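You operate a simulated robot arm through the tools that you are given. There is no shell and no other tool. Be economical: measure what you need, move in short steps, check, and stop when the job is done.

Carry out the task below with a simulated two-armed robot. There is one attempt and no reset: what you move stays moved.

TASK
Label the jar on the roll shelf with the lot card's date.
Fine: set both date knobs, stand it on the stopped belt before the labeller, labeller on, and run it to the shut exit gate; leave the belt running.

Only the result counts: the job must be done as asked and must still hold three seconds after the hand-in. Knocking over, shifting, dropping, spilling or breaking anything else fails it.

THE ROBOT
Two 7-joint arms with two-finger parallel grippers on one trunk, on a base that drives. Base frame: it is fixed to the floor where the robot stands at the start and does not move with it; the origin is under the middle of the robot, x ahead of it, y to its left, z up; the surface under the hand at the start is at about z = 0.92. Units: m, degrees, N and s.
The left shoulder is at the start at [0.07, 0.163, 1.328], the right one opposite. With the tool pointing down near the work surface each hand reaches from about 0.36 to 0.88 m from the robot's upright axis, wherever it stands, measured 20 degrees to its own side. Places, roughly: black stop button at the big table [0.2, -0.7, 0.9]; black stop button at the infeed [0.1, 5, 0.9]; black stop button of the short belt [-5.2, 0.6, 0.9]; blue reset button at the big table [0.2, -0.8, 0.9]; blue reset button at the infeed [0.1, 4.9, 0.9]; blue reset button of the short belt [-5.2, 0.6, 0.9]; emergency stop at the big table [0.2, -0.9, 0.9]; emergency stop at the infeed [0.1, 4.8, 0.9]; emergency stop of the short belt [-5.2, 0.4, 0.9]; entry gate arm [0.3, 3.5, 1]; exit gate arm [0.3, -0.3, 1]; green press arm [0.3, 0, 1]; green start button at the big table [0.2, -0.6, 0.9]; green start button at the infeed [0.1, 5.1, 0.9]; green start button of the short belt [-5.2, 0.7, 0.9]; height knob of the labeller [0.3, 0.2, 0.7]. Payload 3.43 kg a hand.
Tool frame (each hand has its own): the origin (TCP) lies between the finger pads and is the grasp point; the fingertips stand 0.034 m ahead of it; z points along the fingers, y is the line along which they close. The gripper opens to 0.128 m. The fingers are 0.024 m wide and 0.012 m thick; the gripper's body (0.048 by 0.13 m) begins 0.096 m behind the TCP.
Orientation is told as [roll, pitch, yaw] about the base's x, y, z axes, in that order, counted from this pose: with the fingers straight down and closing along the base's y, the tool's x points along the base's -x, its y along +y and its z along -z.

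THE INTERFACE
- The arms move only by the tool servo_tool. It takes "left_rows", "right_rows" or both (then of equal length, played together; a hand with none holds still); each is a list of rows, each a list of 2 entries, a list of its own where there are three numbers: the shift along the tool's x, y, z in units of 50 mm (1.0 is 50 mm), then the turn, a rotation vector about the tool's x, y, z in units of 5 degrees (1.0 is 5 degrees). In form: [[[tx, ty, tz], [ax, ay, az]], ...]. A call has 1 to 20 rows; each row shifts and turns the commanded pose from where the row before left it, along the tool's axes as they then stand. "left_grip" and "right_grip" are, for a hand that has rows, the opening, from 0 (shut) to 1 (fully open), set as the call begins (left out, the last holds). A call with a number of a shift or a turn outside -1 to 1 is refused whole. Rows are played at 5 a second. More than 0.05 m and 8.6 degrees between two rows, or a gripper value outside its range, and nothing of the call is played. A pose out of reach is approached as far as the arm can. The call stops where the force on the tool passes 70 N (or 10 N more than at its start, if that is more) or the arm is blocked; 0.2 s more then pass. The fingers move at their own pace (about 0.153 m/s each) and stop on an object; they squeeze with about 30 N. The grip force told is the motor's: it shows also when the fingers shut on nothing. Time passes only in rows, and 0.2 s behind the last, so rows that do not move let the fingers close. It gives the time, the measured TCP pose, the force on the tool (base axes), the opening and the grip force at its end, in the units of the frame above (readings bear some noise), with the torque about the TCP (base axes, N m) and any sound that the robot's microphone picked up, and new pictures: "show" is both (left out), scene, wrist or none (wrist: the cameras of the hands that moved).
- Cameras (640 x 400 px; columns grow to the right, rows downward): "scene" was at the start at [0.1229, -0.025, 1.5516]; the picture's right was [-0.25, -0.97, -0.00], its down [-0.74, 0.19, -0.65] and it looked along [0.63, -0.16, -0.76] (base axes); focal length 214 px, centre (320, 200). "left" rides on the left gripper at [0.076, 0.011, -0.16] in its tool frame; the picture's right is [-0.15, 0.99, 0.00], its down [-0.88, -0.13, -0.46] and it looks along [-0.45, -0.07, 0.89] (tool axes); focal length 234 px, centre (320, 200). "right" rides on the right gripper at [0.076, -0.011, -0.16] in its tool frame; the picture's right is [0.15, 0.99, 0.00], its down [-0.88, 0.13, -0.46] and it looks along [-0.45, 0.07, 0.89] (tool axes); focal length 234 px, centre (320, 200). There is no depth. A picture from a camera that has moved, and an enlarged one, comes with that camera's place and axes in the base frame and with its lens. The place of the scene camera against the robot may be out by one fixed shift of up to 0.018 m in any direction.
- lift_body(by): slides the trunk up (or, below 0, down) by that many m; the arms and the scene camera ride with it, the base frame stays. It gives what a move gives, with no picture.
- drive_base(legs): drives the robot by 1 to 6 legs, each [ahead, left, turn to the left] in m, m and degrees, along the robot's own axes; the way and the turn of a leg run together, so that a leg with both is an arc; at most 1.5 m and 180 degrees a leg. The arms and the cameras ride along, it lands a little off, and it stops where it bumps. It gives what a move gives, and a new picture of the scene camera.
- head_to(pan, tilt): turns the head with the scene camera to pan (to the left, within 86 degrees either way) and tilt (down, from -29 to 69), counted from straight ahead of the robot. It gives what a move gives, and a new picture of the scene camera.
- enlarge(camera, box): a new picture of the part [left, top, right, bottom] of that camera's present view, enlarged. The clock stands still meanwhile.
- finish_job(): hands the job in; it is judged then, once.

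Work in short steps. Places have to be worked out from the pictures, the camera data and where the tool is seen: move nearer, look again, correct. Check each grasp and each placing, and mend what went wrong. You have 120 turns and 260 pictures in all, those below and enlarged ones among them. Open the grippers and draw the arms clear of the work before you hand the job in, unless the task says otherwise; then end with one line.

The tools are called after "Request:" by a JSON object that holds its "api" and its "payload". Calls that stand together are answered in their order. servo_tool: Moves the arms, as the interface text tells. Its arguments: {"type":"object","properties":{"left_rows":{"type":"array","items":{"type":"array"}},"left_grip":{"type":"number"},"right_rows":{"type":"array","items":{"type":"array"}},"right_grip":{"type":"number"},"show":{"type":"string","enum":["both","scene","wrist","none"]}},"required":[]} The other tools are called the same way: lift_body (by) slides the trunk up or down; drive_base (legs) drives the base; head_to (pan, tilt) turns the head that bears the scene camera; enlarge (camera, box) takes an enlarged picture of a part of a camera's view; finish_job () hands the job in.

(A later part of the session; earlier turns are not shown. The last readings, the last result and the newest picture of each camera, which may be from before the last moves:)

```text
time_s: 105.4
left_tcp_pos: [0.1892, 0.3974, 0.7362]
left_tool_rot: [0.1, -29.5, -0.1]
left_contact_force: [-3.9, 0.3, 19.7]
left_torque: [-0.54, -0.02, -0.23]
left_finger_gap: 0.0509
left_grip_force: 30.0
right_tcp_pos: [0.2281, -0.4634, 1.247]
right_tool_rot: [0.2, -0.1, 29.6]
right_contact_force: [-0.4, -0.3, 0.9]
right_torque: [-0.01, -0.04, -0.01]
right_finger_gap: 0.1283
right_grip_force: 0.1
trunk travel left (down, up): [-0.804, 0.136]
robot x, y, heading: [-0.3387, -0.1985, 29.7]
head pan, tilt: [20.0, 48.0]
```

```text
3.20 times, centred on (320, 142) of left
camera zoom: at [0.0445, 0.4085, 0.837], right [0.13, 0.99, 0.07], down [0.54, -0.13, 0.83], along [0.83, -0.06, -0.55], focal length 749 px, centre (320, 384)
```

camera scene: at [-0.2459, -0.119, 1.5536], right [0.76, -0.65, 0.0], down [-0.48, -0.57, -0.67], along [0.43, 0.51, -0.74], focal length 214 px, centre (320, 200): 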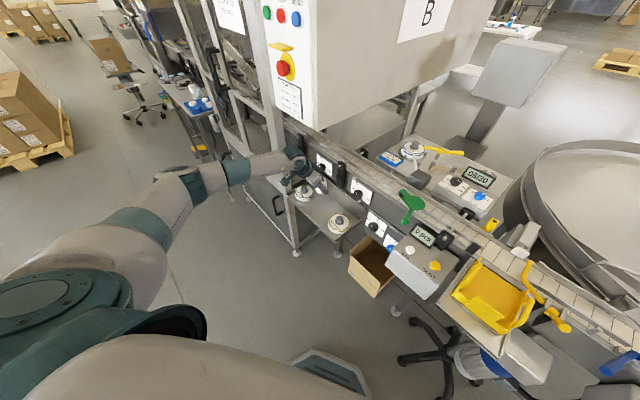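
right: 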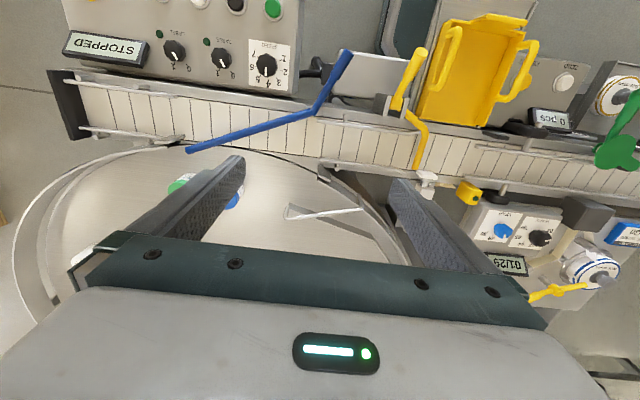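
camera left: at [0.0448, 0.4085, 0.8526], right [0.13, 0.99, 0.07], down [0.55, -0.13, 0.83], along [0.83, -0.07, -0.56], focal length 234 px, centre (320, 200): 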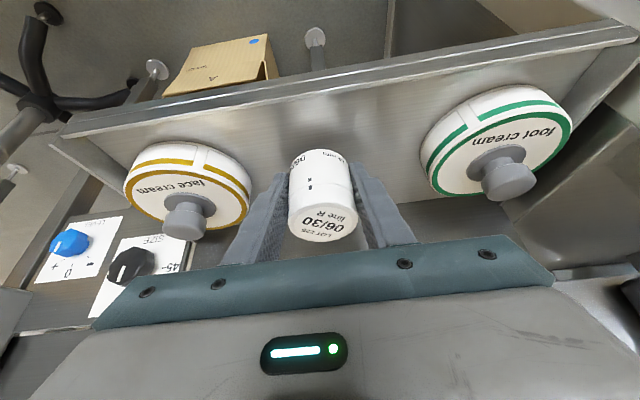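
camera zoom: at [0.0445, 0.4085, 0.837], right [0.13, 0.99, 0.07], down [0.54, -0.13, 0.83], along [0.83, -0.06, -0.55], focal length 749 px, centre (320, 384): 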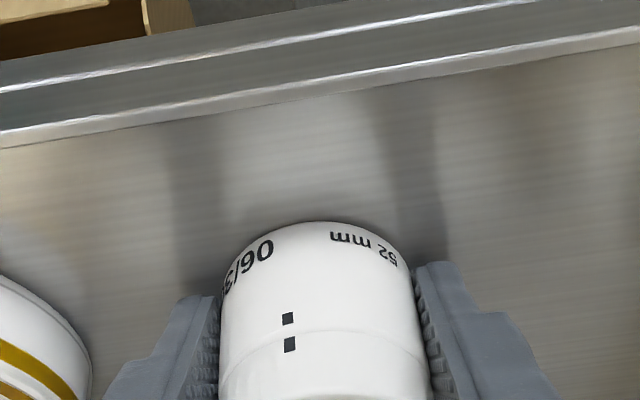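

Contact at z=0.736 means that the tips touch the shelf (z≈0.70) and the jar is about 2 mm above it. I release.

Request:
{"api": "lift_body", "payload": {"by": 0.003}}

Request:
{"api": "servo_tool", "payload": {"left_rows": [[[0, 0, 0], [0, 0, 0]], [[0, 0, 0], [0, 0, 0]]], "left_grip": 0.6, "show": "wrist"}}

```text
time_s: 105.9
left_tcp_pos: [0.1889, 0.3978, 0.7359]
left_tool_rot: [0.0, -29.3, 0.0]
left_contact_force: [3.2, 4.5, 12.2]
left_torque: [-0.18, -0.27, 0.12]
left_finger_gap: 0.051
left_grip_force: 30.0
right_tcp_pos: [0.2282, -0.4631, 1.2494]
right_tool_rot: [0.2, -0.1, 29.5]
right_contact_force: [0.4, -0.5, 0.4]
right_torque: [0.0, 0.02, 0.02]
right_finger_gap: 0.1278
right_grip_force: 0.1
trunk travel left (down, up): [-0.807, 0.133]
robot x, y, heading: [-0.3406, -0.1993, 29.6]
head pan, tilt: [20.0, 48.0]
```

```text
time_s: 106.5
left_tcp_pos: [0.1872, 0.3991, 0.7352]
left_tool_rot: [0.2, -29.2, 0.0]
left_contact_force: [-1.8, 13.9, 15.0]
left_torque: [-0.09, -0.02, 0.04]
left_finger_gap: 0.0686
left_grip_force: 0.0
right_tcp_pos: [0.2279, -0.4629, 1.2499]
right_tool_rot: [0.0, 0.0, 29.7]
right_contact_force: [0.4, -0.2, 0.7]
right_torque: [0.0, 0.03, 0.01]
right_finger_gap: 0.1281
right_grip_force: 0.1
trunk travel left (down, up): [-0.807, 0.133]
robot x, y, heading: [-0.334, -0.1971, 29.4]
head pan, tilt: [20.0, 48.0]
camera left: at [0.043, 0.4101, 0.8377], right [0.13, 0.99, 0.07], down [0.55, -0.13, 0.83], along [0.83, -0.06, -0.56], focal length 234 px, centre (320, 200)
```

left: 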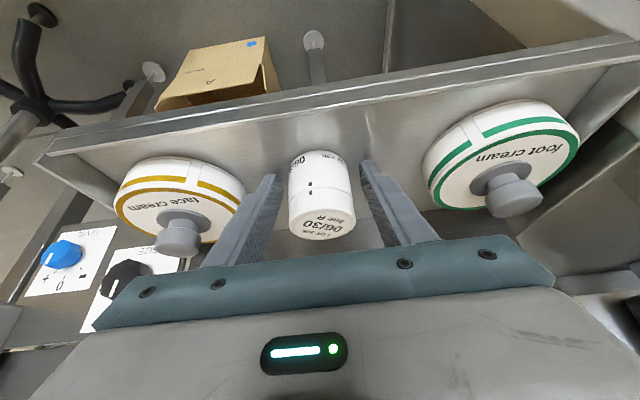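

The jar stands upright. I free the fingers, retract along the tool axis and reduce the tilt to about 10°.

Request:
{"api": "servo_tool", "payload": {"left_rows": [[[-0.049, 0, -0.087], [0, 0, 0]], [[0, 0, -0.9], [0, 0, 0]], [[0, 0, -0.9], [0, 0, 0]], [[0, 0, 0], [0, 0.96, 0]], [[0, 0, 0], [0, 0.96, 0]], [[0, 0, 0], [0, 0.96, 0]], [[0, 0, 0], [0, 0.96, 0]], [[-0.07, 0, -0.39], [0, 0, 0]], [[0, 0, 0], [0, 0, 0]]], "left_grip": 0.6, "show": "both"}}

```text
time_s: 108.5
left_tcp_pos: [0.1435, 0.3949, 0.8378]
left_tool_rot: [0.0, -9.9, 0.0]
left_contact_force: [-0.5, -0.3, 0.3]
left_torque: [0.01, 0.0, 0.04]
left_finger_gap: 0.0768
left_grip_force: 0.0
right_tcp_pos: [0.2296, -0.4627, 1.2495]
right_tool_rot: [0.1, 0.1, 29.6]
right_contact_force: [0.9, 0.0, -0.2]
right_torque: [-0.02, -0.01, 0.0]
right_finger_gap: 0.1278
right_grip_force: 0.1
trunk travel left (down, up): [-0.807, 0.133]
robot x, y, heading: [-0.3363, -0.2, 29.7]
head pan, tilt: [20.0, 48.0]
camera scene: at [-0.2449, -0.1192, 1.5515], right [0.76, -0.65, 0.0], down [-0.48, -0.57, -0.67], along [0.43, 0.51, -0.74], focal length 214 px, centre (320, 200)
camera left: at [0.0415, 0.4067, 0.9812], right [0.14, 0.99, 0.03], down [0.79, -0.13, 0.6], along [0.6, -0.07, -0.8], focal length 234 px, centre (320, 200)
```

scene: 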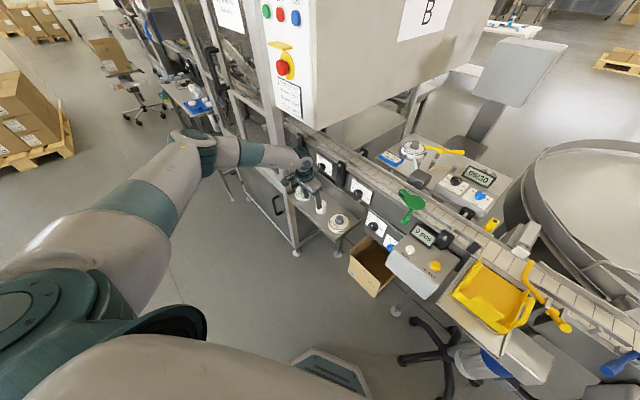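
left: 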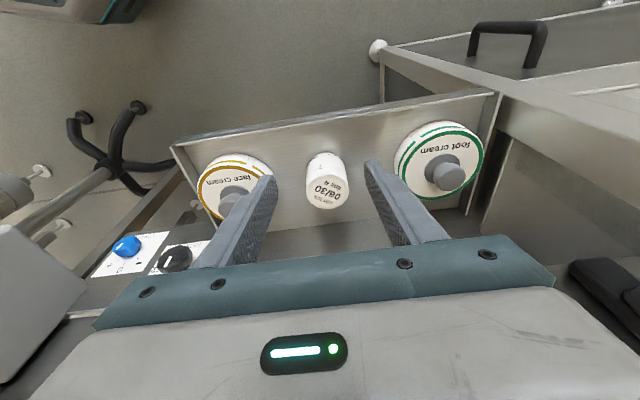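

The lid is at about (0.190, 0.398, 0.766). I go over it and down, so that the tips reach only z≈0.723, and close.

Request:
{"api": "servo_tool", "payload": {"left_rows": [[[-0.916, 0.06, 0.162], [0, 0, 0]], [[0, 0, 0], [0, 0, 0]], [[0.141, 0, 0.8], [0, 0, 0]], [[0.141, 0, 0.8], [0, 0, 0]], [[0, 0, 0], [0, 0, 0]]], "show": "wrist"}}

```text
time_s: 109.7
left_tcp_pos: [0.1682, 0.3972, 0.8374]
left_tool_rot: [0.1, -10.0, 0.1]
left_contact_force: [-0.4, 0.1, 0.3]
left_torque: [0.03, 0.0, 0.02]
left_finger_gap: 0.0769
left_grip_force: 0.1
left hand out of reach, approached as far as the arm can: row 1, 3, 4
right_tcp_pos: [0.2288, -0.4621, 1.2493]
right_tool_rot: [0.0, 0.0, 29.5]
right_contact_force: [0.3, 0.0, -0.2]
right_torque: [0.0, -0.01, -0.01]
right_finger_gap: 0.128
right_grip_force: 0.1
trunk travel left (down, up): [-0.807, 0.133]
robot x, y, heading: [-0.3352, -0.1967, 29.6]
head pan, tilt: [20.0, 48.0]
camera left: at [0.065, 0.4083, 0.9808], right [0.14, 0.99, 0.03], down [0.79, -0.13, 0.6], along [0.6, -0.06, -0.8], focal length 234 px, centre (320, 200)
```

left: 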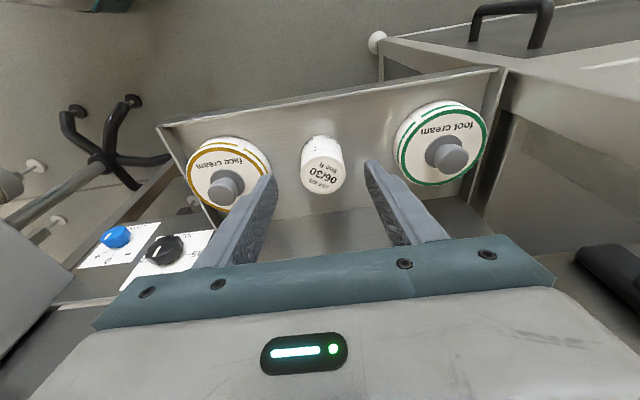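

The arm is at its joint limits here. I draw back and up 12 cm, then lower the trunk 15 cm so that the arm can work in a better posture.

Request:
{"api": "servo_tool", "payload": {"left_rows": [[[0.79, 0, -0.14], [0, 0, 0]], [[0.79, 0, -0.14], [0, 0, 0]], [[-0.14, 0, -0.79], [0, 0, 0]], [[-0.14, 0, -0.79], [0, 0, 0]], [[-0.14, 0, -0.79], [0, 0, 0]], [[-0.14, 0, -0.79], [0, 0, 0]], [[0, 0, 0], [0, 0, 0]]], "show": "none"}}

Request:
{"api": "lift_body", "payload": {"by": -0.16}}

```text
time_s: 111.3
left_tcp_pos: [0.0865, 0.3959, 1.0003]
left_tool_rot: [0.0, -9.9, 0.0]
left_contact_force: [-0.4, 0.6, -1.1]
left_torque: [-0.02, 0.02, -0.02]
left_finger_gap: 0.0769
left_grip_force: 0.1
right_tcp_pos: [0.2289, -0.4618, 1.2499]
right_tool_rot: [0.0, 0.1, 29.6]
right_contact_force: [-0.5, 0.3, 0.0]
right_torque: [-0.01, 0.01, -0.01]
right_finger_gap: 0.128
right_grip_force: 0.2
trunk travel left (down, up): [-0.807, 0.133]
robot x, y, heading: [-0.3395, -0.1952, 29.7]
head pan, tilt: [20.0, 48.0]
```

```text
time_s: 113.1
left_tcp_pos: [0.0863, 0.3961, 0.8394]
left_tool_rot: [0.0, -9.9, 0.0]
left_contact_force: [0.2, -0.4, 0.2]
left_torque: [0.01, -0.02, 0.02]
left_finger_gap: 0.0769
left_grip_force: 0.1
right_tcp_pos: [0.2289, -0.4621, 1.0891]
right_tool_rot: [0.0, 0.0, 29.6]
right_contact_force: [-0.9, 0.2, -0.1]
right_torque: [0.01, 0.01, 0.03]
right_finger_gap: 0.1279
right_grip_force: 0.0
trunk travel left (down, up): [-0.647, 0.293]
robot x, y, heading: [-0.3334, -0.1951, 29.8]
head pan, tilt: [20.0, 48.0]
```

Now I go forward over the jar again and down.

Request:
{"api": "servo_tool", "payload": {"left_rows": [[[-0.683, 0.01, 0.12], [0, 0, 0]], [[-0.683, 0.01, 0.12], [0, 0, 0]], [[-0.683, 0.01, 0.12], [0, 0, 0]], [[0, 0, 0], [0, 0, 0]], [[0, 0, 0], [0, 0, 0]]], "show": "both"}}

```text
time_s: 114.3
left_tcp_pos: [0.193, 0.3963, 0.8404]
left_tool_rot: [0.1, -10.0, 0.0]
left_contact_force: [-0.4, 0.5, -0.4]
left_torque: [0.02, 0.01, -0.03]
left_finger_gap: 0.0766
left_grip_force: 0.1
right_tcp_pos: [0.2295, -0.4631, 1.0893]
right_tool_rot: [0.1, 0.0, 29.6]
right_contact_force: [-0.3, -0.4, 0.2]
right_torque: [0.02, 0.01, 0.01]
right_finger_gap: 0.1277
right_grip_force: 0.1
trunk travel left (down, up): [-0.647, 0.293]
robot x, y, heading: [-0.3385, -0.1978, 29.5]
head pan, tilt: [20.0, 48.0]
camera scene: at [-0.2446, -0.1195, 1.3915], right [0.76, -0.65, 0.0], down [-0.48, -0.57, -0.67], along [0.43, 0.51, -0.74], focal length 214 px, centre (320, 200)
camera left: at [0.0899, 0.4069, 0.9852], right [0.14, 0.99, 0.03], down [0.79, -0.13, 0.6], along [0.6, -0.07, -0.8], focal length 234 px, centre (320, 200)
```

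scene: 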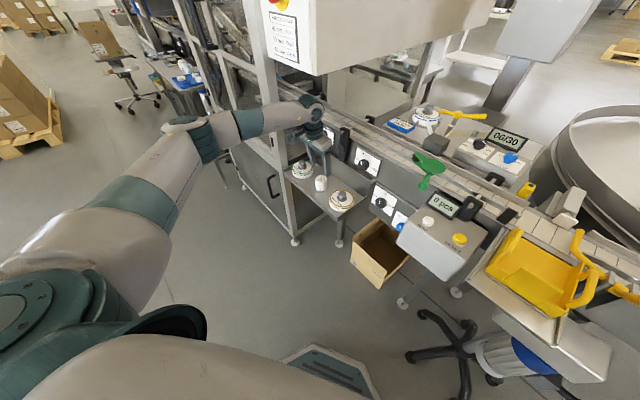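
left: 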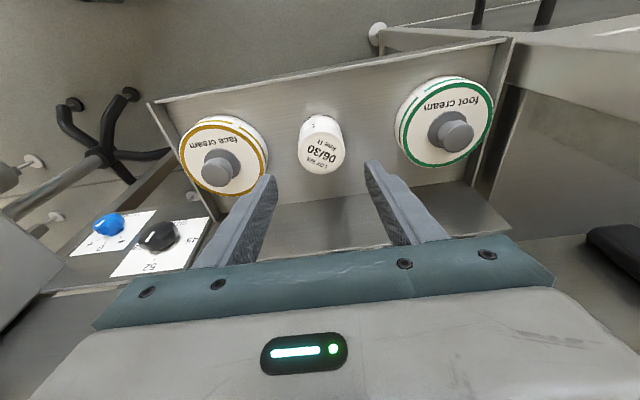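

The jar is right below (0.195, 0.398). I descend 83 mm.

Request:
{"api": "servo_tool", "payload": {"left_rows": [[[0.11, 0.03, 0.82], [0, 0, 0]], [[0.11, 0, 0.82], [0, 0, 0]], [[0, 0, 0], [0, 0, 0]]], "show": "wrist"}}

Request:
{"api": "servo_tool", "payload": {"left_rows": [[[0, 0, 0], [0, 0, 0]], [[0, 0, 0], [0, 0, 0]], [[0, 0, 0], [0, 0, 0]]], "left_grip": 0, "show": "wrist"}}

```text
time_s: 115.1
left_tcp_pos: [0.1939, 0.3957, 0.7599]
left_tool_rot: [0.0, -10.0, 0.2]
left_contact_force: [-1.1, 0.4, 0.1]
left_torque: [0.01, 0.0, -0.02]
left_finger_gap: 0.077
left_grip_force: 0.1
right_tcp_pos: [0.2293, -0.4603, 1.0895]
right_tool_rot: [0.0, 0.0, 29.6]
right_contact_force: [-0.6, -0.8, 0.3]
right_torque: [-0.04, -0.01, -0.03]
right_finger_gap: 0.128
right_grip_force: 0.0
trunk travel left (down, up): [-0.647, 0.293]
robot x, y, heading: [-0.3379, -0.1986, 29.8]
head pan, tilt: [20.0, 48.0]
camera left: at [0.0918, 0.4068, 0.9026], right [0.14, 0.99, 0.03], down [0.79, -0.13, 0.6], along [0.6, -0.07, -0.8], focal length 234 px, centre (320, 200)
```

left: 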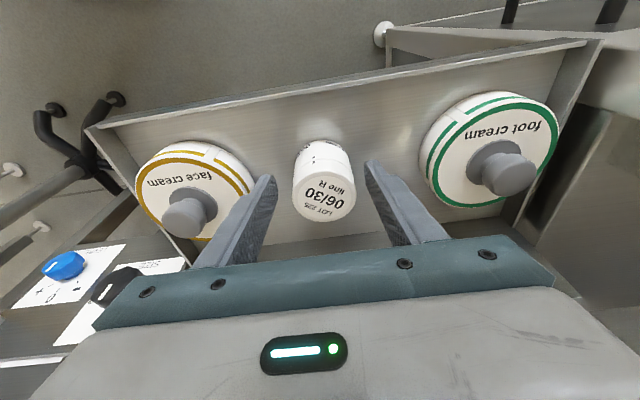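

```text
time_s: 115.9
left_tcp_pos: [0.1948, 0.3961, 0.7589]
left_tool_rot: [0.0, -10.0, -0.1]
left_contact_force: [-0.5, 0.5, 0.0]
left_torque: [0.02, -0.01, 0.0]
left_finger_gap: 0.0508
left_grip_force: 29.8
right_tcp_pos: [0.2299, -0.4631, 1.0898]
right_tool_rot: [0.1, 0.1, 29.5]
right_contact_force: [-0.6, 0.0, 0.6]
right_torque: [0.0, -0.02, 0.0]
right_finger_gap: 0.128
right_grip_force: 0.0
trunk travel left (down, up): [-0.647, 0.293]
robot x, y, heading: [-0.338, -0.2027, 29.5]
head pan, tilt: [20.0, 48.0]
camera left: at [0.0923, 0.4066, 0.9026], right [0.14, 0.99, 0.03], down [0.79, -0.13, 0.6], along [0.6, -0.07, -0.8], focal length 234 px, centre (320, 200)
```

left: 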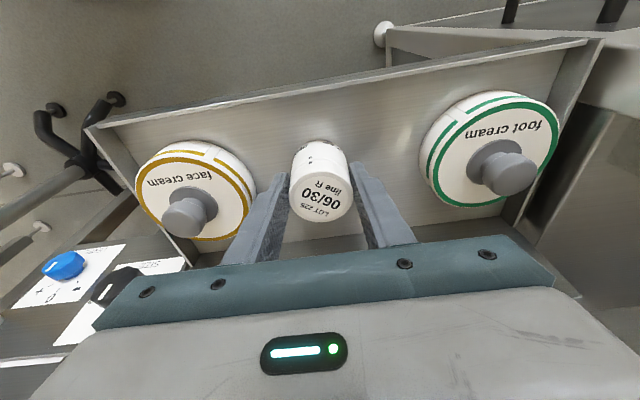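

Gripped near the top; the tips are now about 23 mm above the jar's bottom. I lift, draw back, shift to y≈0.26 and rise.

Request:
{"api": "servo_tool", "payload": {"left_rows": [[[-0.14, 0, -0.79], [0, 0, 0]], [[-0.14, 0, -0.79], [0, 0, 0]], [[0.79, 0, -0.14], [0, 0, 0]], [[0.79, 0, -0.14], [0, 0, 0]], [[0.79, 0, -0.14], [0, 0, 0]], [[0, -0.9, 0], [0, 0, 0]], [[0, -0.9, 0], [0, 0, 0]], [[0, -0.92, 0], [0, 0, 0]], [[-0.14, 0, -0.79], [0, 0, 0]], [[-0.14, 0, -0.79], [0, 0, 0]], [[-0.14, 0, -0.79], [0, 0, 0]], [[-0.14, 0, -0.79], [0, 0, 0]], [[-0.14, 0, -0.79], [0, 0, 0]], [[0, 0, 0], [0, 0, 0]]], "show": "wrist"}}

```text
time_s: 118.9
left_tcp_pos: [0.074, 0.2666, 1.0412]
left_tool_rot: [-0.1, -10.0, 0.0]
left_contact_force: [-0.5, -0.1, -0.9]
left_torque: [0.0, 0.0, 0.03]
left_finger_gap: 0.051
left_grip_force: 30.2
right_tcp_pos: [0.2292, -0.4621, 1.0895]
right_tool_rot: [0.0, 0.2, 29.5]
right_contact_force: [0.4, 0.5, -0.2]
right_torque: [0.0, 0.03, -0.02]
right_finger_gap: 0.1277
right_grip_force: 0.2
trunk travel left (down, up): [-0.647, 0.293]
robot x, y, heading: [-0.3379, -0.1931, 29.8]
head pan, tilt: [20.0, 48.0]
camera left: at [-0.0284, 0.2771, 1.1847], right [0.14, 0.99, 0.03], down [0.79, -0.13, 0.6], along [0.6, -0.07, -0.8], focal length 234 px, centre (320, 200)
```

left: 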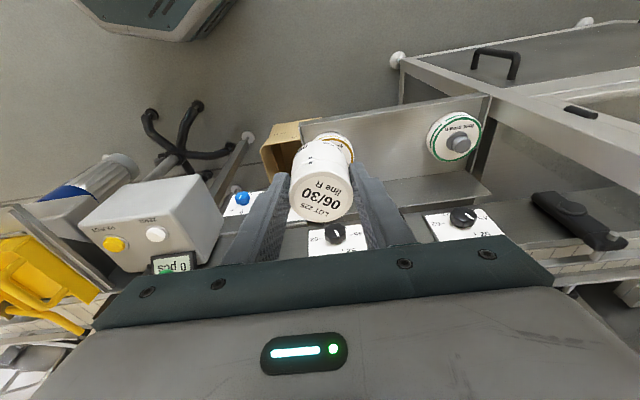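

Now forward to x≈0.384 over the belt, 2 cm higher.

Request:
{"api": "servo_tool", "payload": {"left_rows": [[[-0.07, 0, -0.4], [0, 0, 0]], [[-0.872, 0, 0.154], [0, 0, 0]], [[-0.872, 0, 0.154], [0, 0, 0]], [[-0.872, 0, 0.154], [0, 0, 0]], [[-0.872, 0, 0.154], [0, 0, 0]], [[-0.872, 0, 0.154], [0, 0, 0]], [[-0.872, 0, 0.154], [0, 0, 0]], [[-0.872, 0, 0.154], [0, 0, 0]], [[0, 0, 0], [0, 0, 0]], [[0, 0, 0], [0, 0, 0]]], "show": "both"}}

Request:
{"api": "enlarge", "payload": {"camera": "left", "box": [200, 60, 440, 210]}}

Request:
{"api": "enlarge", "payload": {"camera": "scene", "box": [350, 80, 470, 180]}}

```text
time_s: 121.1
left_tcp_pos: [0.3273, 0.2628, 1.0606]
left_tool_rot: [0.0, -9.9, 0.0]
left_contact_force: [-0.5, 0.2, -0.3]
left_torque: [0.0, 0.01, -0.02]
left_finger_gap: 0.0508
left_grip_force: 30.0
left hand out of reach, approached as far as the arm can: row 7, 8
right_tcp_pos: [0.2304, -0.4625, 1.0888]
right_tool_rot: [0.1, 0.1, 29.6]
right_contact_force: [0.1, -0.2, -0.5]
right_torque: [-0.01, 0.01, 0.0]
right_finger_gap: 0.1279
right_grip_force: 0.1
trunk travel left (down, up): [-0.647, 0.293]
robot x, y, heading: [-0.3362, -0.1975, 29.8]
head pan, tilt: [20.0, 48.0]
camera scene: at [-0.2449, -0.1192, 1.3915], right [0.76, -0.65, 0.0], down [-0.48, -0.57, -0.67], along [0.43, 0.51, -0.74], focal length 214 px, centre (320, 200)
camera left: at [0.2249, 0.2747, 1.2034], right [0.14, 0.99, 0.03], down [0.79, -0.13, 0.6], along [0.6, -0.07, -0.8], focal length 234 px, centre (320, 200)
```

scene: 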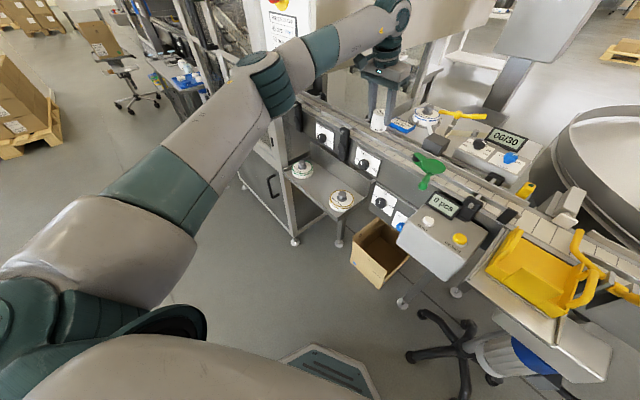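
left: 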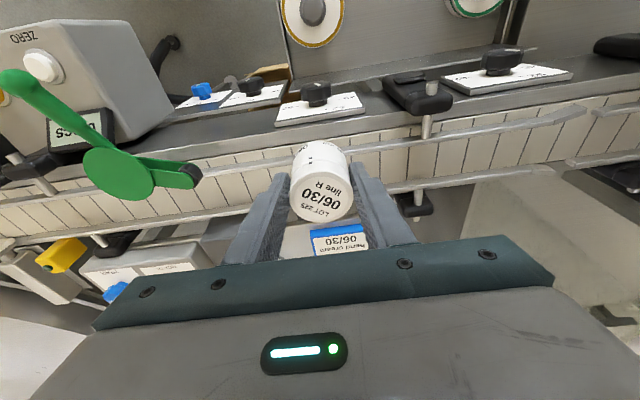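

```text
2.67 times, centred on (320, 135) of left
camera zoom: at [0.2249, 0.2747, 1.2034], right [0.14, 0.99, 0.03], down [0.79, -0.13, 0.6], along [0.6, -0.07, -0.8], focal length 624 px, centre (320, 373)
```

zoom: 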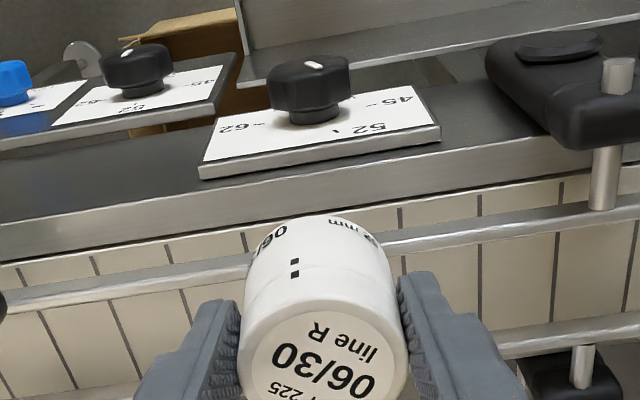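

```text
4.00 times, centred on (410, 130) of scene
camera zoom: at [-0.2449, -0.1192, 1.3915], right [0.76, -0.65, 0.0], down [-0.48, -0.57, -0.67], along [0.43, 0.51, -0.74], focal length 858 px, centre (-40, 480)
```

zoom: 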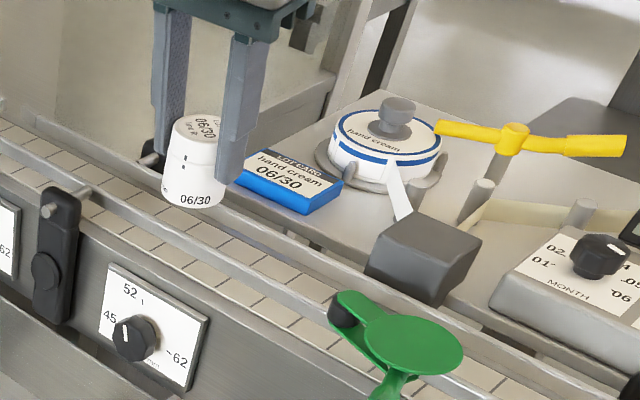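

The arm is at the end of its reach at this trunk height. I raise the trunk 10 cm, and then bring the hand forward and back down.

Request:
{"api": "lift_body", "payload": {"by": 0.1}}

Request:
{"api": "servo_tool", "payload": {"left_rows": [[[0.14, 0, 0.79], [0, 0, 0]], [[0.14, 0, 0.79], [0, 0, 0]], [[-0.56, 0, 0.1], [0, 0, 0]], [[-0.56, 0, 0.1], [0, 0, 0]], [[0, 0, 0], [0, 0, 0]], [[0, 0, 0], [0, 0, 0]]], "show": "both"}}

Request:
{"api": "enlarge", "payload": {"camera": "left", "box": [200, 60, 440, 210]}}

Request:
{"api": "enlarge", "payload": {"camera": "scene", "box": [350, 90, 450, 173]}}

```text
time_s: 122.4
left_tcp_pos: [0.3275, 0.2638, 1.1596]
left_tool_rot: [0.0, -10.0, 0.0]
left_contact_force: [-0.6, 1.4, -1.1]
left_torque: [0.0, -0.01, 0.01]
left_finger_gap: 0.0508
left_grip_force: 30.3
right_tcp_pos: [0.2305, -0.4618, 1.1904]
right_tool_rot: [0.1, 0.2, 29.6]
right_contact_force: [0.0, 0.4, 0.4]
right_torque: [-0.03, 0.01, -0.02]
right_finger_gap: 0.1282
right_grip_force: 0.1
trunk travel left (down, up): [-0.747, 0.193]
robot x, y, heading: [-0.3401, -0.1953, 29.6]
head pan, tilt: [20.0, 48.0]
```

```text
time_s: 123.8
left_tcp_pos: [0.3448, 0.2644, 1.0806]
left_tool_rot: [0.0, -9.9, -0.1]
left_contact_force: [0.1, -0.2, -1.5]
left_torque: [0.0, 0.0, 0.01]
left_finger_gap: 0.051
left_grip_force: 30.4
left hand out of reach, approached as far as the arm can: row 3, 4
right_tcp_pos: [0.2294, -0.4627, 1.1897]
right_tool_rot: [0.1, 0.1, 29.6]
right_contact_force: [-0.1, -0.2, -0.5]
right_torque: [0.0, 0.0, 0.01]
right_finger_gap: 0.1281
right_grip_force: 0.1
trunk travel left (down, up): [-0.747, 0.193]
robot x, y, heading: [-0.3358, -0.198, 29.5]
head pan, tilt: [20.0, 48.0]
camera scene: at [-0.2445, -0.12, 1.4915], right [0.76, -0.65, 0.0], down [-0.48, -0.57, -0.67], along [0.43, 0.51, -0.74], focal length 214 px, centre (320, 200)
camera left: at [0.2421, 0.2757, 1.2242], right [0.14, 0.99, 0.03], down [0.79, -0.13, 0.6], along [0.6, -0.07, -0.8], focal length 234 px, centre (320, 200)
```

scene: 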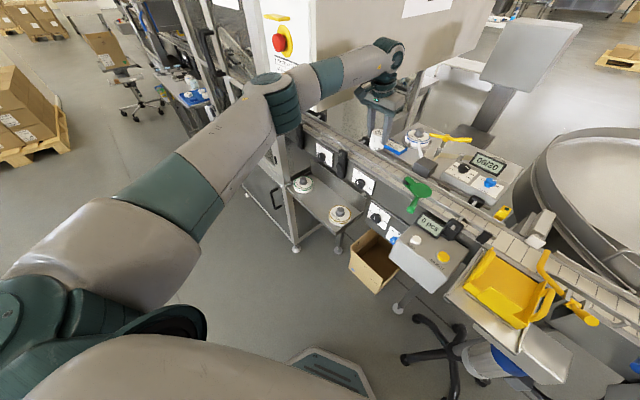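
left: 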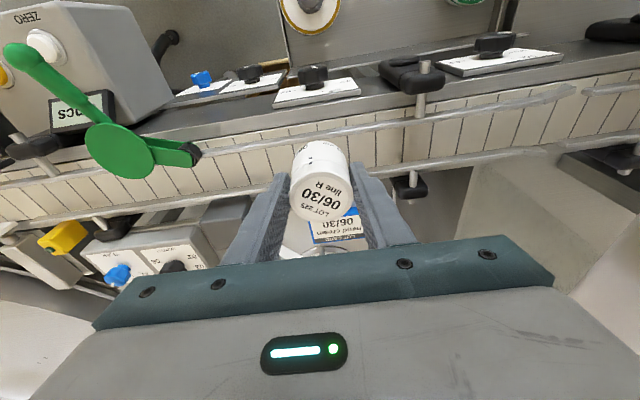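

```text
2.67 times, centred on (320, 135) of left
camera zoom: at [0.2421, 0.2757, 1.2242], right [0.14, 0.99, 0.03], down [0.79, -0.13, 0.6], along [0.6, -0.07, -0.8], focal length 624 px, centre (320, 373)
```

zoom: 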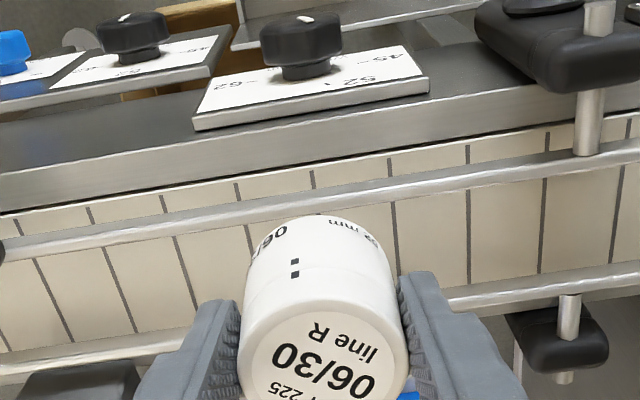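

```text
4.82 times, centred on (400, 132) of scene
camera zoom: at [-0.2445, -0.12, 1.4915], right [0.76, -0.65, 0.0], down [-0.48, -0.57, -0.67], along [0.43, 0.51, -0.74], focal length 1034 px, centre (-66, 530)
```

zoom: 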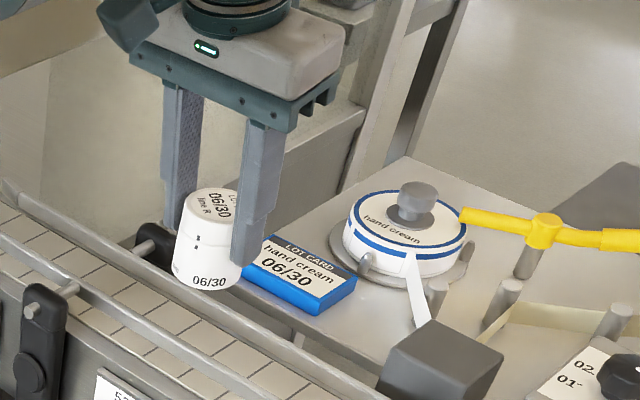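

The horizontal reach is the limit, so I raise the jar 3 cm and drive the base a little ahead and right.

Request:
{"api": "servo_tool", "payload": {"left_rows": [[[0.6, 0, -0.6], [0, 0, 0]], [[0.6, 0, -0.2], [0, 0, 0]], [[0, 0, 0], [0, 0, 0]]], "show": "none"}}

Request:
{"api": "drive_base", "payload": {"legs": [[0.06, -0.07, 0]]}}

```text
time_s: 124.6
left_tcp_pos: [0.2802, 0.2652, 1.108]
left_tool_rot: [0.1, -9.9, 0.0]
left_contact_force: [1.0, -0.5, -0.4]
left_torque: [0.02, 0.02, -0.03]
left_finger_gap: 0.0508
left_grip_force: 30.3
right_tcp_pos: [0.2314, -0.4626, 1.1886]
right_tool_rot: [0.2, 0.1, 29.6]
right_contact_force: [-0.1, -0.3, -0.4]
right_torque: [0.03, 0.02, 0.02]
right_finger_gap: 0.128
right_grip_force: 0.1
trunk travel left (down, up): [-0.747, 0.193]
robot x, y, heading: [-0.3367, -0.1972, 29.5]
head pan, tilt: [20.0, 48.0]
```

```text
time_s: 125.8
left_tcp_pos: [0.3639, 0.2355, 1.1085]
left_tool_rot: [0.0, -10.0, 0.0]
left_contact_force: [0.3, -0.7, -0.7]
left_torque: [-0.01, 0.02, -0.02]
left_finger_gap: 0.0507
left_grip_force: 29.9
right_tcp_pos: [0.3163, -0.4925, 1.1904]
right_tool_rot: [0.0, 0.1, 29.6]
right_contact_force: [-0.8, -1.3, 0.0]
right_torque: [-0.01, 0.03, -0.02]
right_finger_gap: 0.1281
right_grip_force: 0.0
trunk travel left (down, up): [-0.747, 0.193]
robot x, y, heading: [-0.2454, -0.2303, 29.8]
head pan, tilt: [20.0, 48.0]
camera scene: at [-0.1584, -0.1502, 1.4916], right [0.76, -0.65, 0.0], down [-0.48, -0.57, -0.67], along [0.43, 0.51, -0.74], focal length 214 px, centre (320, 200)
```

scene: 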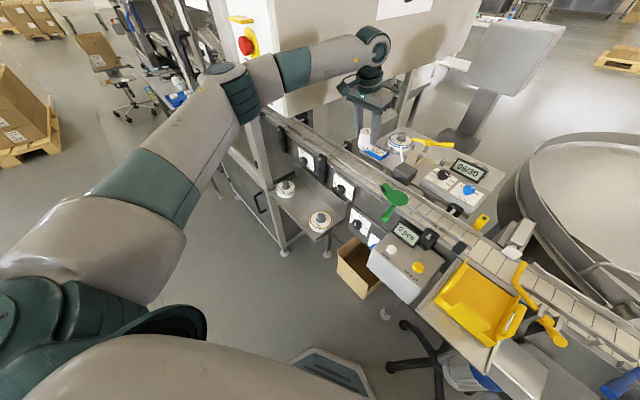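

Free again. I move to x≈0.385, y≈0.25 and down, to put the jar bottom near rail height, and then check.

Request:
{"api": "servo_tool", "payload": {"left_rows": [[[-0.42, 0.29, 0.075], [0, 0, 0]], [[0.148, 0, 0.84], [0, 0, 0]], [[0.12, 0, 0.68], [0, 0, 0]], [[0, 0, 0], [0, 0, 0]], [[0, 0, 0], [0, 0, 0]]], "show": "wrist"}}

Request:
{"api": "enlarge", "payload": {"camera": "left", "box": [200, 60, 440, 210]}}

Request:
{"api": "enlarge", "payload": {"camera": "scene", "box": [330, 110, 430, 193]}}

```text
time_s: 127.0
left_tcp_pos: [0.3848, 0.2507, 1.0306]
left_tool_rot: [0.1, -10.0, 0.1]
left_contact_force: [0.0, -0.6, -1.0]
left_torque: [0.0, 0.04, -0.01]
left_finger_gap: 0.0507
left_grip_force: 30.4
right_tcp_pos: [0.3175, -0.4929, 1.1893]
right_tool_rot: [0.1, 0.0, 29.7]
right_contact_force: [0.2, 0.2, 0.3]
right_torque: [0.0, -0.02, -0.05]
right_finger_gap: 0.128
right_grip_force: 0.2
trunk travel left (down, up): [-0.747, 0.193]
robot x, y, heading: [-0.2506, -0.2298, 29.7]
head pan, tilt: [20.0, 48.0]
camera left: at [0.2839, 0.2607, 1.1744], right [0.14, 0.99, 0.03], down [0.79, -0.13, 0.6], along [0.6, -0.07, -0.8], focal length 234 px, centre (320, 200)
```

left: 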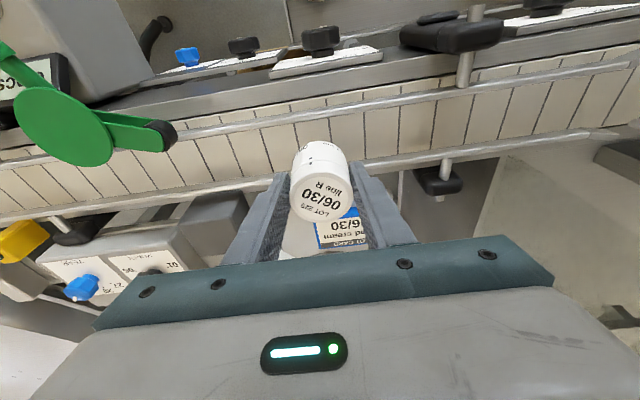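

```text
2.67 times, centred on (320, 135) of left
camera zoom: at [0.2839, 0.2607, 1.1744], right [0.14, 0.99, 0.03], down [0.79, -0.13, 0.6], along [0.6, -0.07, -0.8], focal length 624 px, centre (320, 373)
```

zoom: 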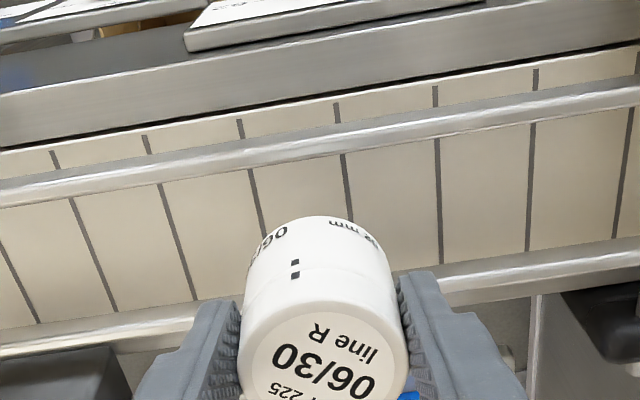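

```text
4.82 times, centred on (380, 152) of scene
camera zoom: at [-0.1573, -0.1504, 1.4914], right [0.76, -0.65, 0.0], down [-0.48, -0.57, -0.67], along [0.43, 0.51, -0.74], focal length 1034 px, centre (31, 434)
```

zoom: 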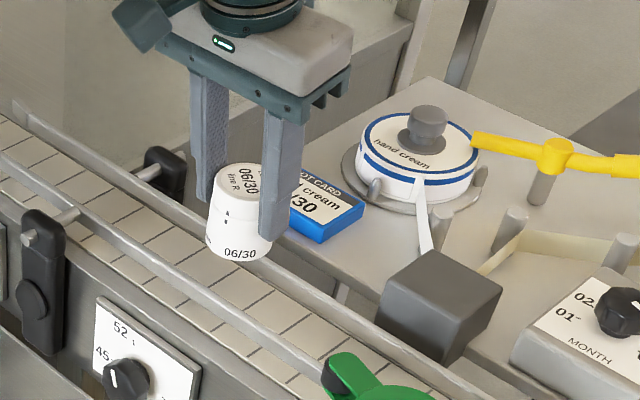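

I zoom the scene closely on the jar and rails to check the alignment.

Request:
{"api": "enlarge", "payload": {"camera": "scene", "box": [350, 130, 410, 180]}}

```text
8.00 times, centred on (380, 155) of scene
camera zoom: at [-0.1573, -0.1504, 1.4914], right [0.76, -0.65, 0.0], down [-0.48, -0.57, -0.67], along [0.43, 0.51, -0.74], focal length 1716 px, centre (-160, 560)
```

zoom: 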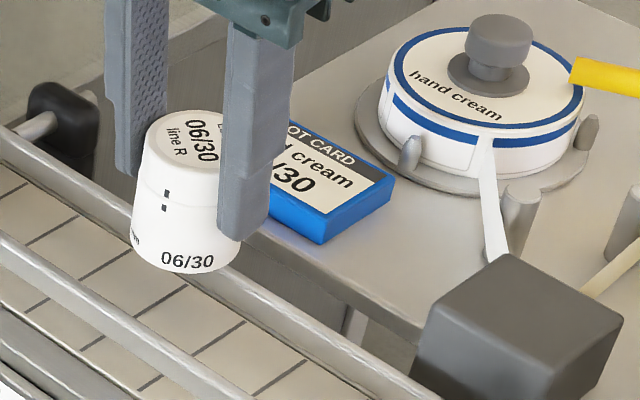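

Combining the views, the jar sits about 10 mm ahead of the TCP, at x≈0.395 with its bottom at z≈0.973, and the lane centre is x≈0.388. I shift 7 mm nearer and lower 30 mm in small steps.

Request:
{"api": "servo_tool", "payload": {"left_rows": [[[0.138, 0, -0.024], [0, 0, 0]], [[0.035, 0, 0.197], [0, 0, 0]], [[0.035, 0, 0.197], [0, 0, 0]], [[0.035, 0, 0.197], [0, 0, 0]], [[0, 0, 0], [0, 0, 0]]], "show": "wrist"}}

Request:
{"api": "enlarge", "payload": {"camera": "scene", "box": [350, 130, 410, 180]}}

```text
time_s: 128.2
left_tcp_pos: [0.3798, 0.2517, 0.9991]
left_tool_rot: [-0.1, -10.0, 0.2]
left_contact_force: [-0.4, 0.8, -1.5]
left_torque: [-0.04, 0.01, -0.06]
left_finger_gap: 0.0509
left_grip_force: 30.0
right_tcp_pos: [0.3169, -0.4934, 1.1896]
right_tool_rot: [0.1, 0.1, 29.7]
right_contact_force: [-0.7, 0.4, 0.7]
right_torque: [-0.01, 0.01, 0.01]
right_finger_gap: 0.1281
right_grip_force: 0.1
trunk travel left (down, up): [-0.747, 0.193]
robot x, y, heading: [-0.2523, -0.231, 29.5]
head pan, tilt: [20.0, 48.0]
camera left: at [0.2768, 0.2621, 1.1441], right [0.14, 0.99, 0.03], down [0.79, -0.13, 0.6], along [0.6, -0.06, -0.8], focal length 234 px, centre (320, 200)
```

left: 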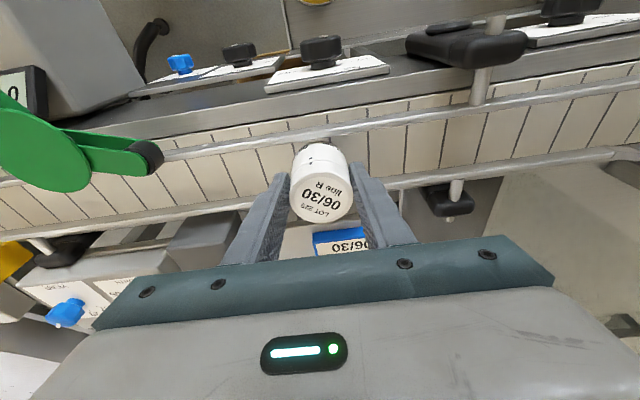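

```text
8.00 times, centred on (380, 155) of scene
camera zoom: at [-0.1575, -0.1508, 1.4915], right [0.76, -0.65, 0.0], down [-0.48, -0.57, -0.67], along [0.43, 0.51, -0.74], focal length 1716 px, centre (-160, 560)
```

zoom: 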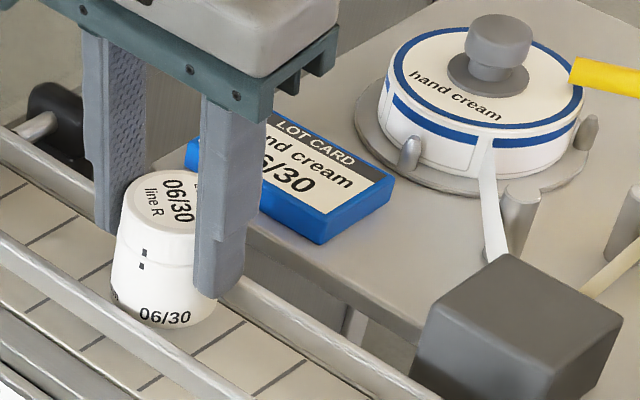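

The jar now appears between the rails with no contact. I lower 12 mm more in 4 mm steps.

Request:
{"api": "servo_tool", "payload": {"left_rows": [[[0.014, 0, 0.079], [0, 0, 0]], [[0.014, 0, 0.079], [0, 0, 0]], [[0.014, 0, 0.079], [0, 0, 0]], [[0, 0, 0], [0, 0, 0]]], "show": "none"}}

Request:
{"api": "enlarge", "payload": {"camera": "scene", "box": [350, 130, 410, 180]}}

```text
time_s: 129.2
left_tcp_pos: [0.3772, 0.2517, 0.9884]
left_tool_rot: [0.0, -10.0, 0.0]
left_contact_force: [-0.8, 0.0, -1.3]
left_torque: [0.0, -0.01, 0.01]
left_finger_gap: 0.0508
left_grip_force: 30.3
right_tcp_pos: [0.3173, -0.4933, 1.1885]
right_tool_rot: [0.0, 0.1, 29.7]
right_contact_force: [-0.6, 0.1, 0.2]
right_torque: [0.0, -0.02, 0.07]
right_finger_gap: 0.128
right_grip_force: 0.0
trunk travel left (down, up): [-0.747, 0.193]
robot x, y, heading: [-0.2534, -0.229, 29.9]
head pan, tilt: [20.0, 48.0]
```

```text
8.00 times, centred on (380, 155) of scene
camera zoom: at [-0.1578, -0.1506, 1.4915], right [0.76, -0.65, 0.0], down [-0.48, -0.57, -0.67], along [0.43, 0.51, -0.74], focal length 1716 px, centre (-160, 560)
```

zoom: 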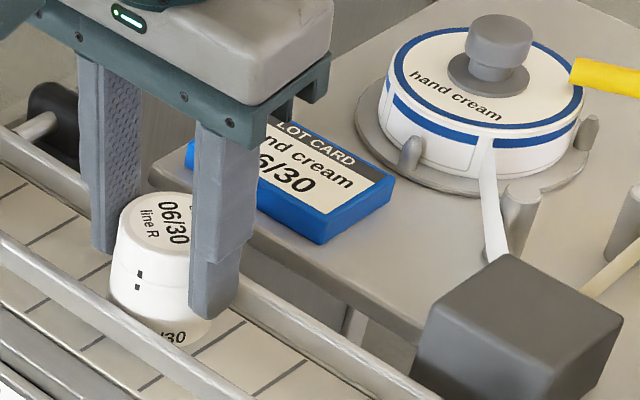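

The near rail now hides the jar's lower edge, so it is going down between the rails. I continue.

Request:
{"api": "servo_tool", "payload": {"left_rows": [[[0.01, 0, 0.06], [0, 0, 0]], [[0.01, 0, 0.06], [0, 0, 0]], [[0, 0, 0], [0, 0, 0]]], "show": "none"}}

Request:
{"api": "servo_tool", "payload": {"left_rows": [[[0.01, 0, 0.06], [0, 0, 0]], [[0.01, 0, 0.06], [0, 0, 0]], [[0, 0, 0], [0, 0, 0]]], "show": "wrist"}}

```text
time_s: 130.0
left_tcp_pos: [0.3778, 0.2506, 0.9844]
left_tool_rot: [0.0, -9.9, 0.1]
left_contact_force: [0.7, 0.2, -0.1]
left_torque: [0.01, 0.02, 0.02]
left_finger_gap: 0.0507
left_grip_force: 29.8
right_tcp_pos: [0.3172, -0.4926, 1.1894]
right_tool_rot: [0.1, 0.1, 29.7]
right_contact_force: [-0.3, -0.4, -0.5]
right_torque: [-0.03, 0.01, 0.0]
right_finger_gap: 0.1279
right_grip_force: 0.0
trunk travel left (down, up): [-0.747, 0.193]
robot x, y, heading: [-0.252, -0.2295, 29.8]
head pan, tilt: [20.0, 48.0]
```

```text
time_s: 130.8
left_tcp_pos: [0.3774, 0.2491, 0.979]
left_tool_rot: [0.0, -10.1, 0.2]
left_contact_force: [-0.1, 0.7, 8.8]
left_torque: [-0.05, 0.14, -0.01]
left_finger_gap: 0.051
left_grip_force: 30.5
right_tcp_pos: [0.3153, -0.4933, 1.1897]
right_tool_rot: [0.3, 0.0, 29.7]
right_contact_force: [-0.1, 0.4, -0.1]
right_torque: [-0.01, -0.02, 0.0]
right_finger_gap: 0.128
right_grip_force: 0.1
trunk travel left (down, up): [-0.747, 0.193]
robot x, y, heading: [-0.2513, -0.2303, 29.8]
head pan, tilt: [20.0, 48.0]
camera left: at [0.2751, 0.2608, 1.1224], right [0.14, 0.99, 0.03], down [0.79, -0.13, 0.6], along [0.6, -0.06, -0.8], focal length 234 px, centre (320, 200)
```

left: 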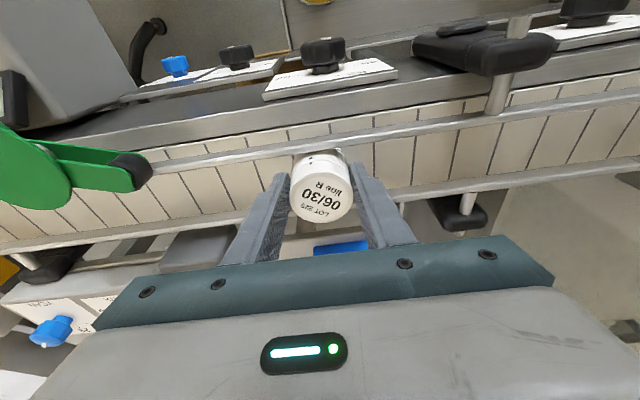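

Contact of 9 N at TCP z=0.979 puts the jar's bottom at z≈0.921, which is the belt surface. I release and look.

Request:
{"api": "servo_tool", "payload": {"left_rows": [[[0, 0, 0], [0, 0, 0]], [[0, 0, 0], [0, 0, 0]]], "left_grip": 0.55, "show": "wrist"}}

Request:
{"api": "enlarge", "payload": {"camera": "scene", "box": [350, 130, 410, 180]}}

```text
time_s: 131.4
left_tcp_pos: [0.3777, 0.2495, 0.9773]
left_tool_rot: [0.0, -9.9, 0.1]
left_contact_force: [-0.2, -0.1, 1.1]
left_torque: [0.02, -0.03, 0.02]
left_finger_gap: 0.0703
left_grip_force: 0.1
right_tcp_pos: [0.3154, -0.4933, 1.1885]
right_tool_rot: [0.2, 0.0, 29.7]
right_contact_force: [0.9, -0.6, 0.0]
right_torque: [-0.01, -0.02, 0.0]
right_finger_gap: 0.1278
right_grip_force: 0.1
trunk travel left (down, up): [-0.747, 0.193]
robot x, y, heading: [-0.2515, -0.2304, 29.6]
head pan, tilt: [20.0, 48.0]
camera left: at [0.2756, 0.2607, 1.121], right [0.14, 0.99, 0.03], down [0.79, -0.13, 0.6], along [0.6, -0.07, -0.8], focal length 234 px, centre (320, 200)
```

left: 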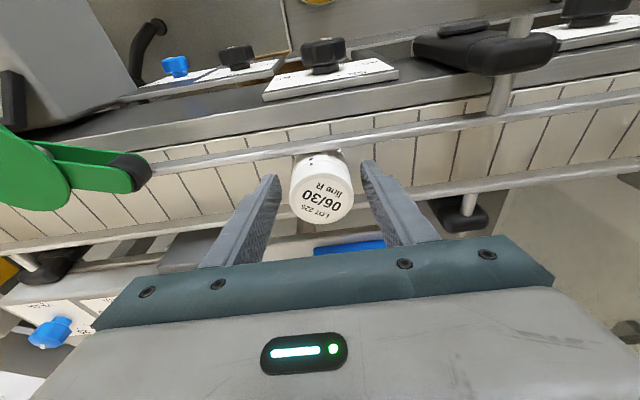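

```text
8.00 times, centred on (380, 155) of scene
camera zoom: at [-0.1582, -0.151, 1.4915], right [0.76, -0.65, 0.0], down [-0.48, -0.57, -0.67], along [0.43, 0.51, -0.74], focal length 1716 px, centre (-160, 560)
```

zoom: 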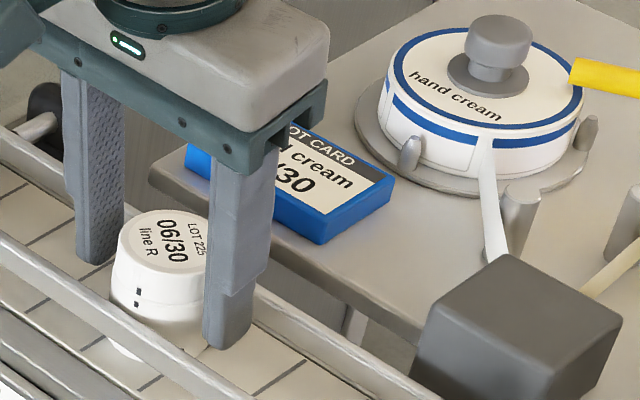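

The jar stands upright on the belt between the rails. I raise the hand straight up, then draw it back.

Request:
{"api": "servo_tool", "payload": {"left_rows": [[[-0.07, 0, -0.4], [0, 0, 0]], [[-0.14, 0, -0.79], [0, 0, 0]], [[-0.14, 0, -0.79], [0, 0, 0]], [[-0.14, 0, -0.79], [0, 0, 0]], [[0.79, 0, -0.14], [0, 0, 0]], [[0.79, 0, -0.14], [0, 0, 0]], [[0.79, 0, -0.14], [0, 0, 0]], [[0.79, 0, -0.14], [0, 0, 0]], [[0.6, 0, -0.5], [0, 0, 0]], [[0, 0, 0], [0, 0, 0]]], "show": "scene"}}

Request:
{"api": "enlarge", "payload": {"camera": "scene", "box": [340, 110, 460, 210]}}

```text
time_s: 133.6
left_tcp_pos: [0.1824, 0.2496, 1.1368]
left_tool_rot: [0.1, -9.8, 0.0]
left_contact_force: [-0.7, 0.4, -0.9]
left_torque: [-0.01, 0.02, 0.0]
left_finger_gap: 0.0703
left_grip_force: 0.1
right_tcp_pos: [0.3181, -0.4931, 1.1895]
right_tool_rot: [0.1, 0.1, 29.7]
right_contact_force: [0.2, 0.0, -0.4]
right_torque: [0.03, 0.01, -0.01]
right_finger_gap: 0.1281
right_grip_force: 0.2
trunk travel left (down, up): [-0.747, 0.193]
robot x, y, heading: [-0.2498, -0.2313, 29.8]
head pan, tilt: [20.0, 48.0]
camera scene: at [-0.1568, -0.151, 1.4914], right [0.76, -0.65, 0.0], down [-0.48, -0.57, -0.67], along [0.43, 0.51, -0.74], focal length 214 px, centre (320, 200)
```

scene: 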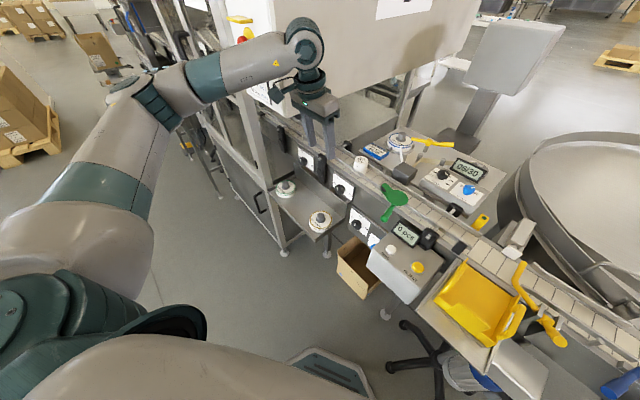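

```text
4.00 times, centred on (400, 160) of scene
camera zoom: at [-0.1568, -0.151, 1.4914], right [0.76, -0.65, 0.0], down [-0.48, -0.57, -0.67], along [0.43, 0.51, -0.74], focal length 858 px, centre (0, 360)
```

zoom: 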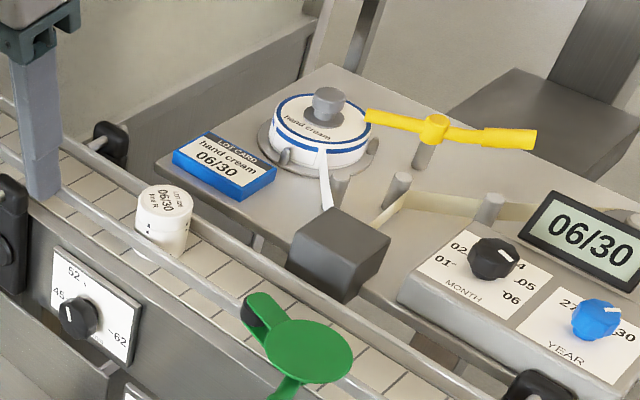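

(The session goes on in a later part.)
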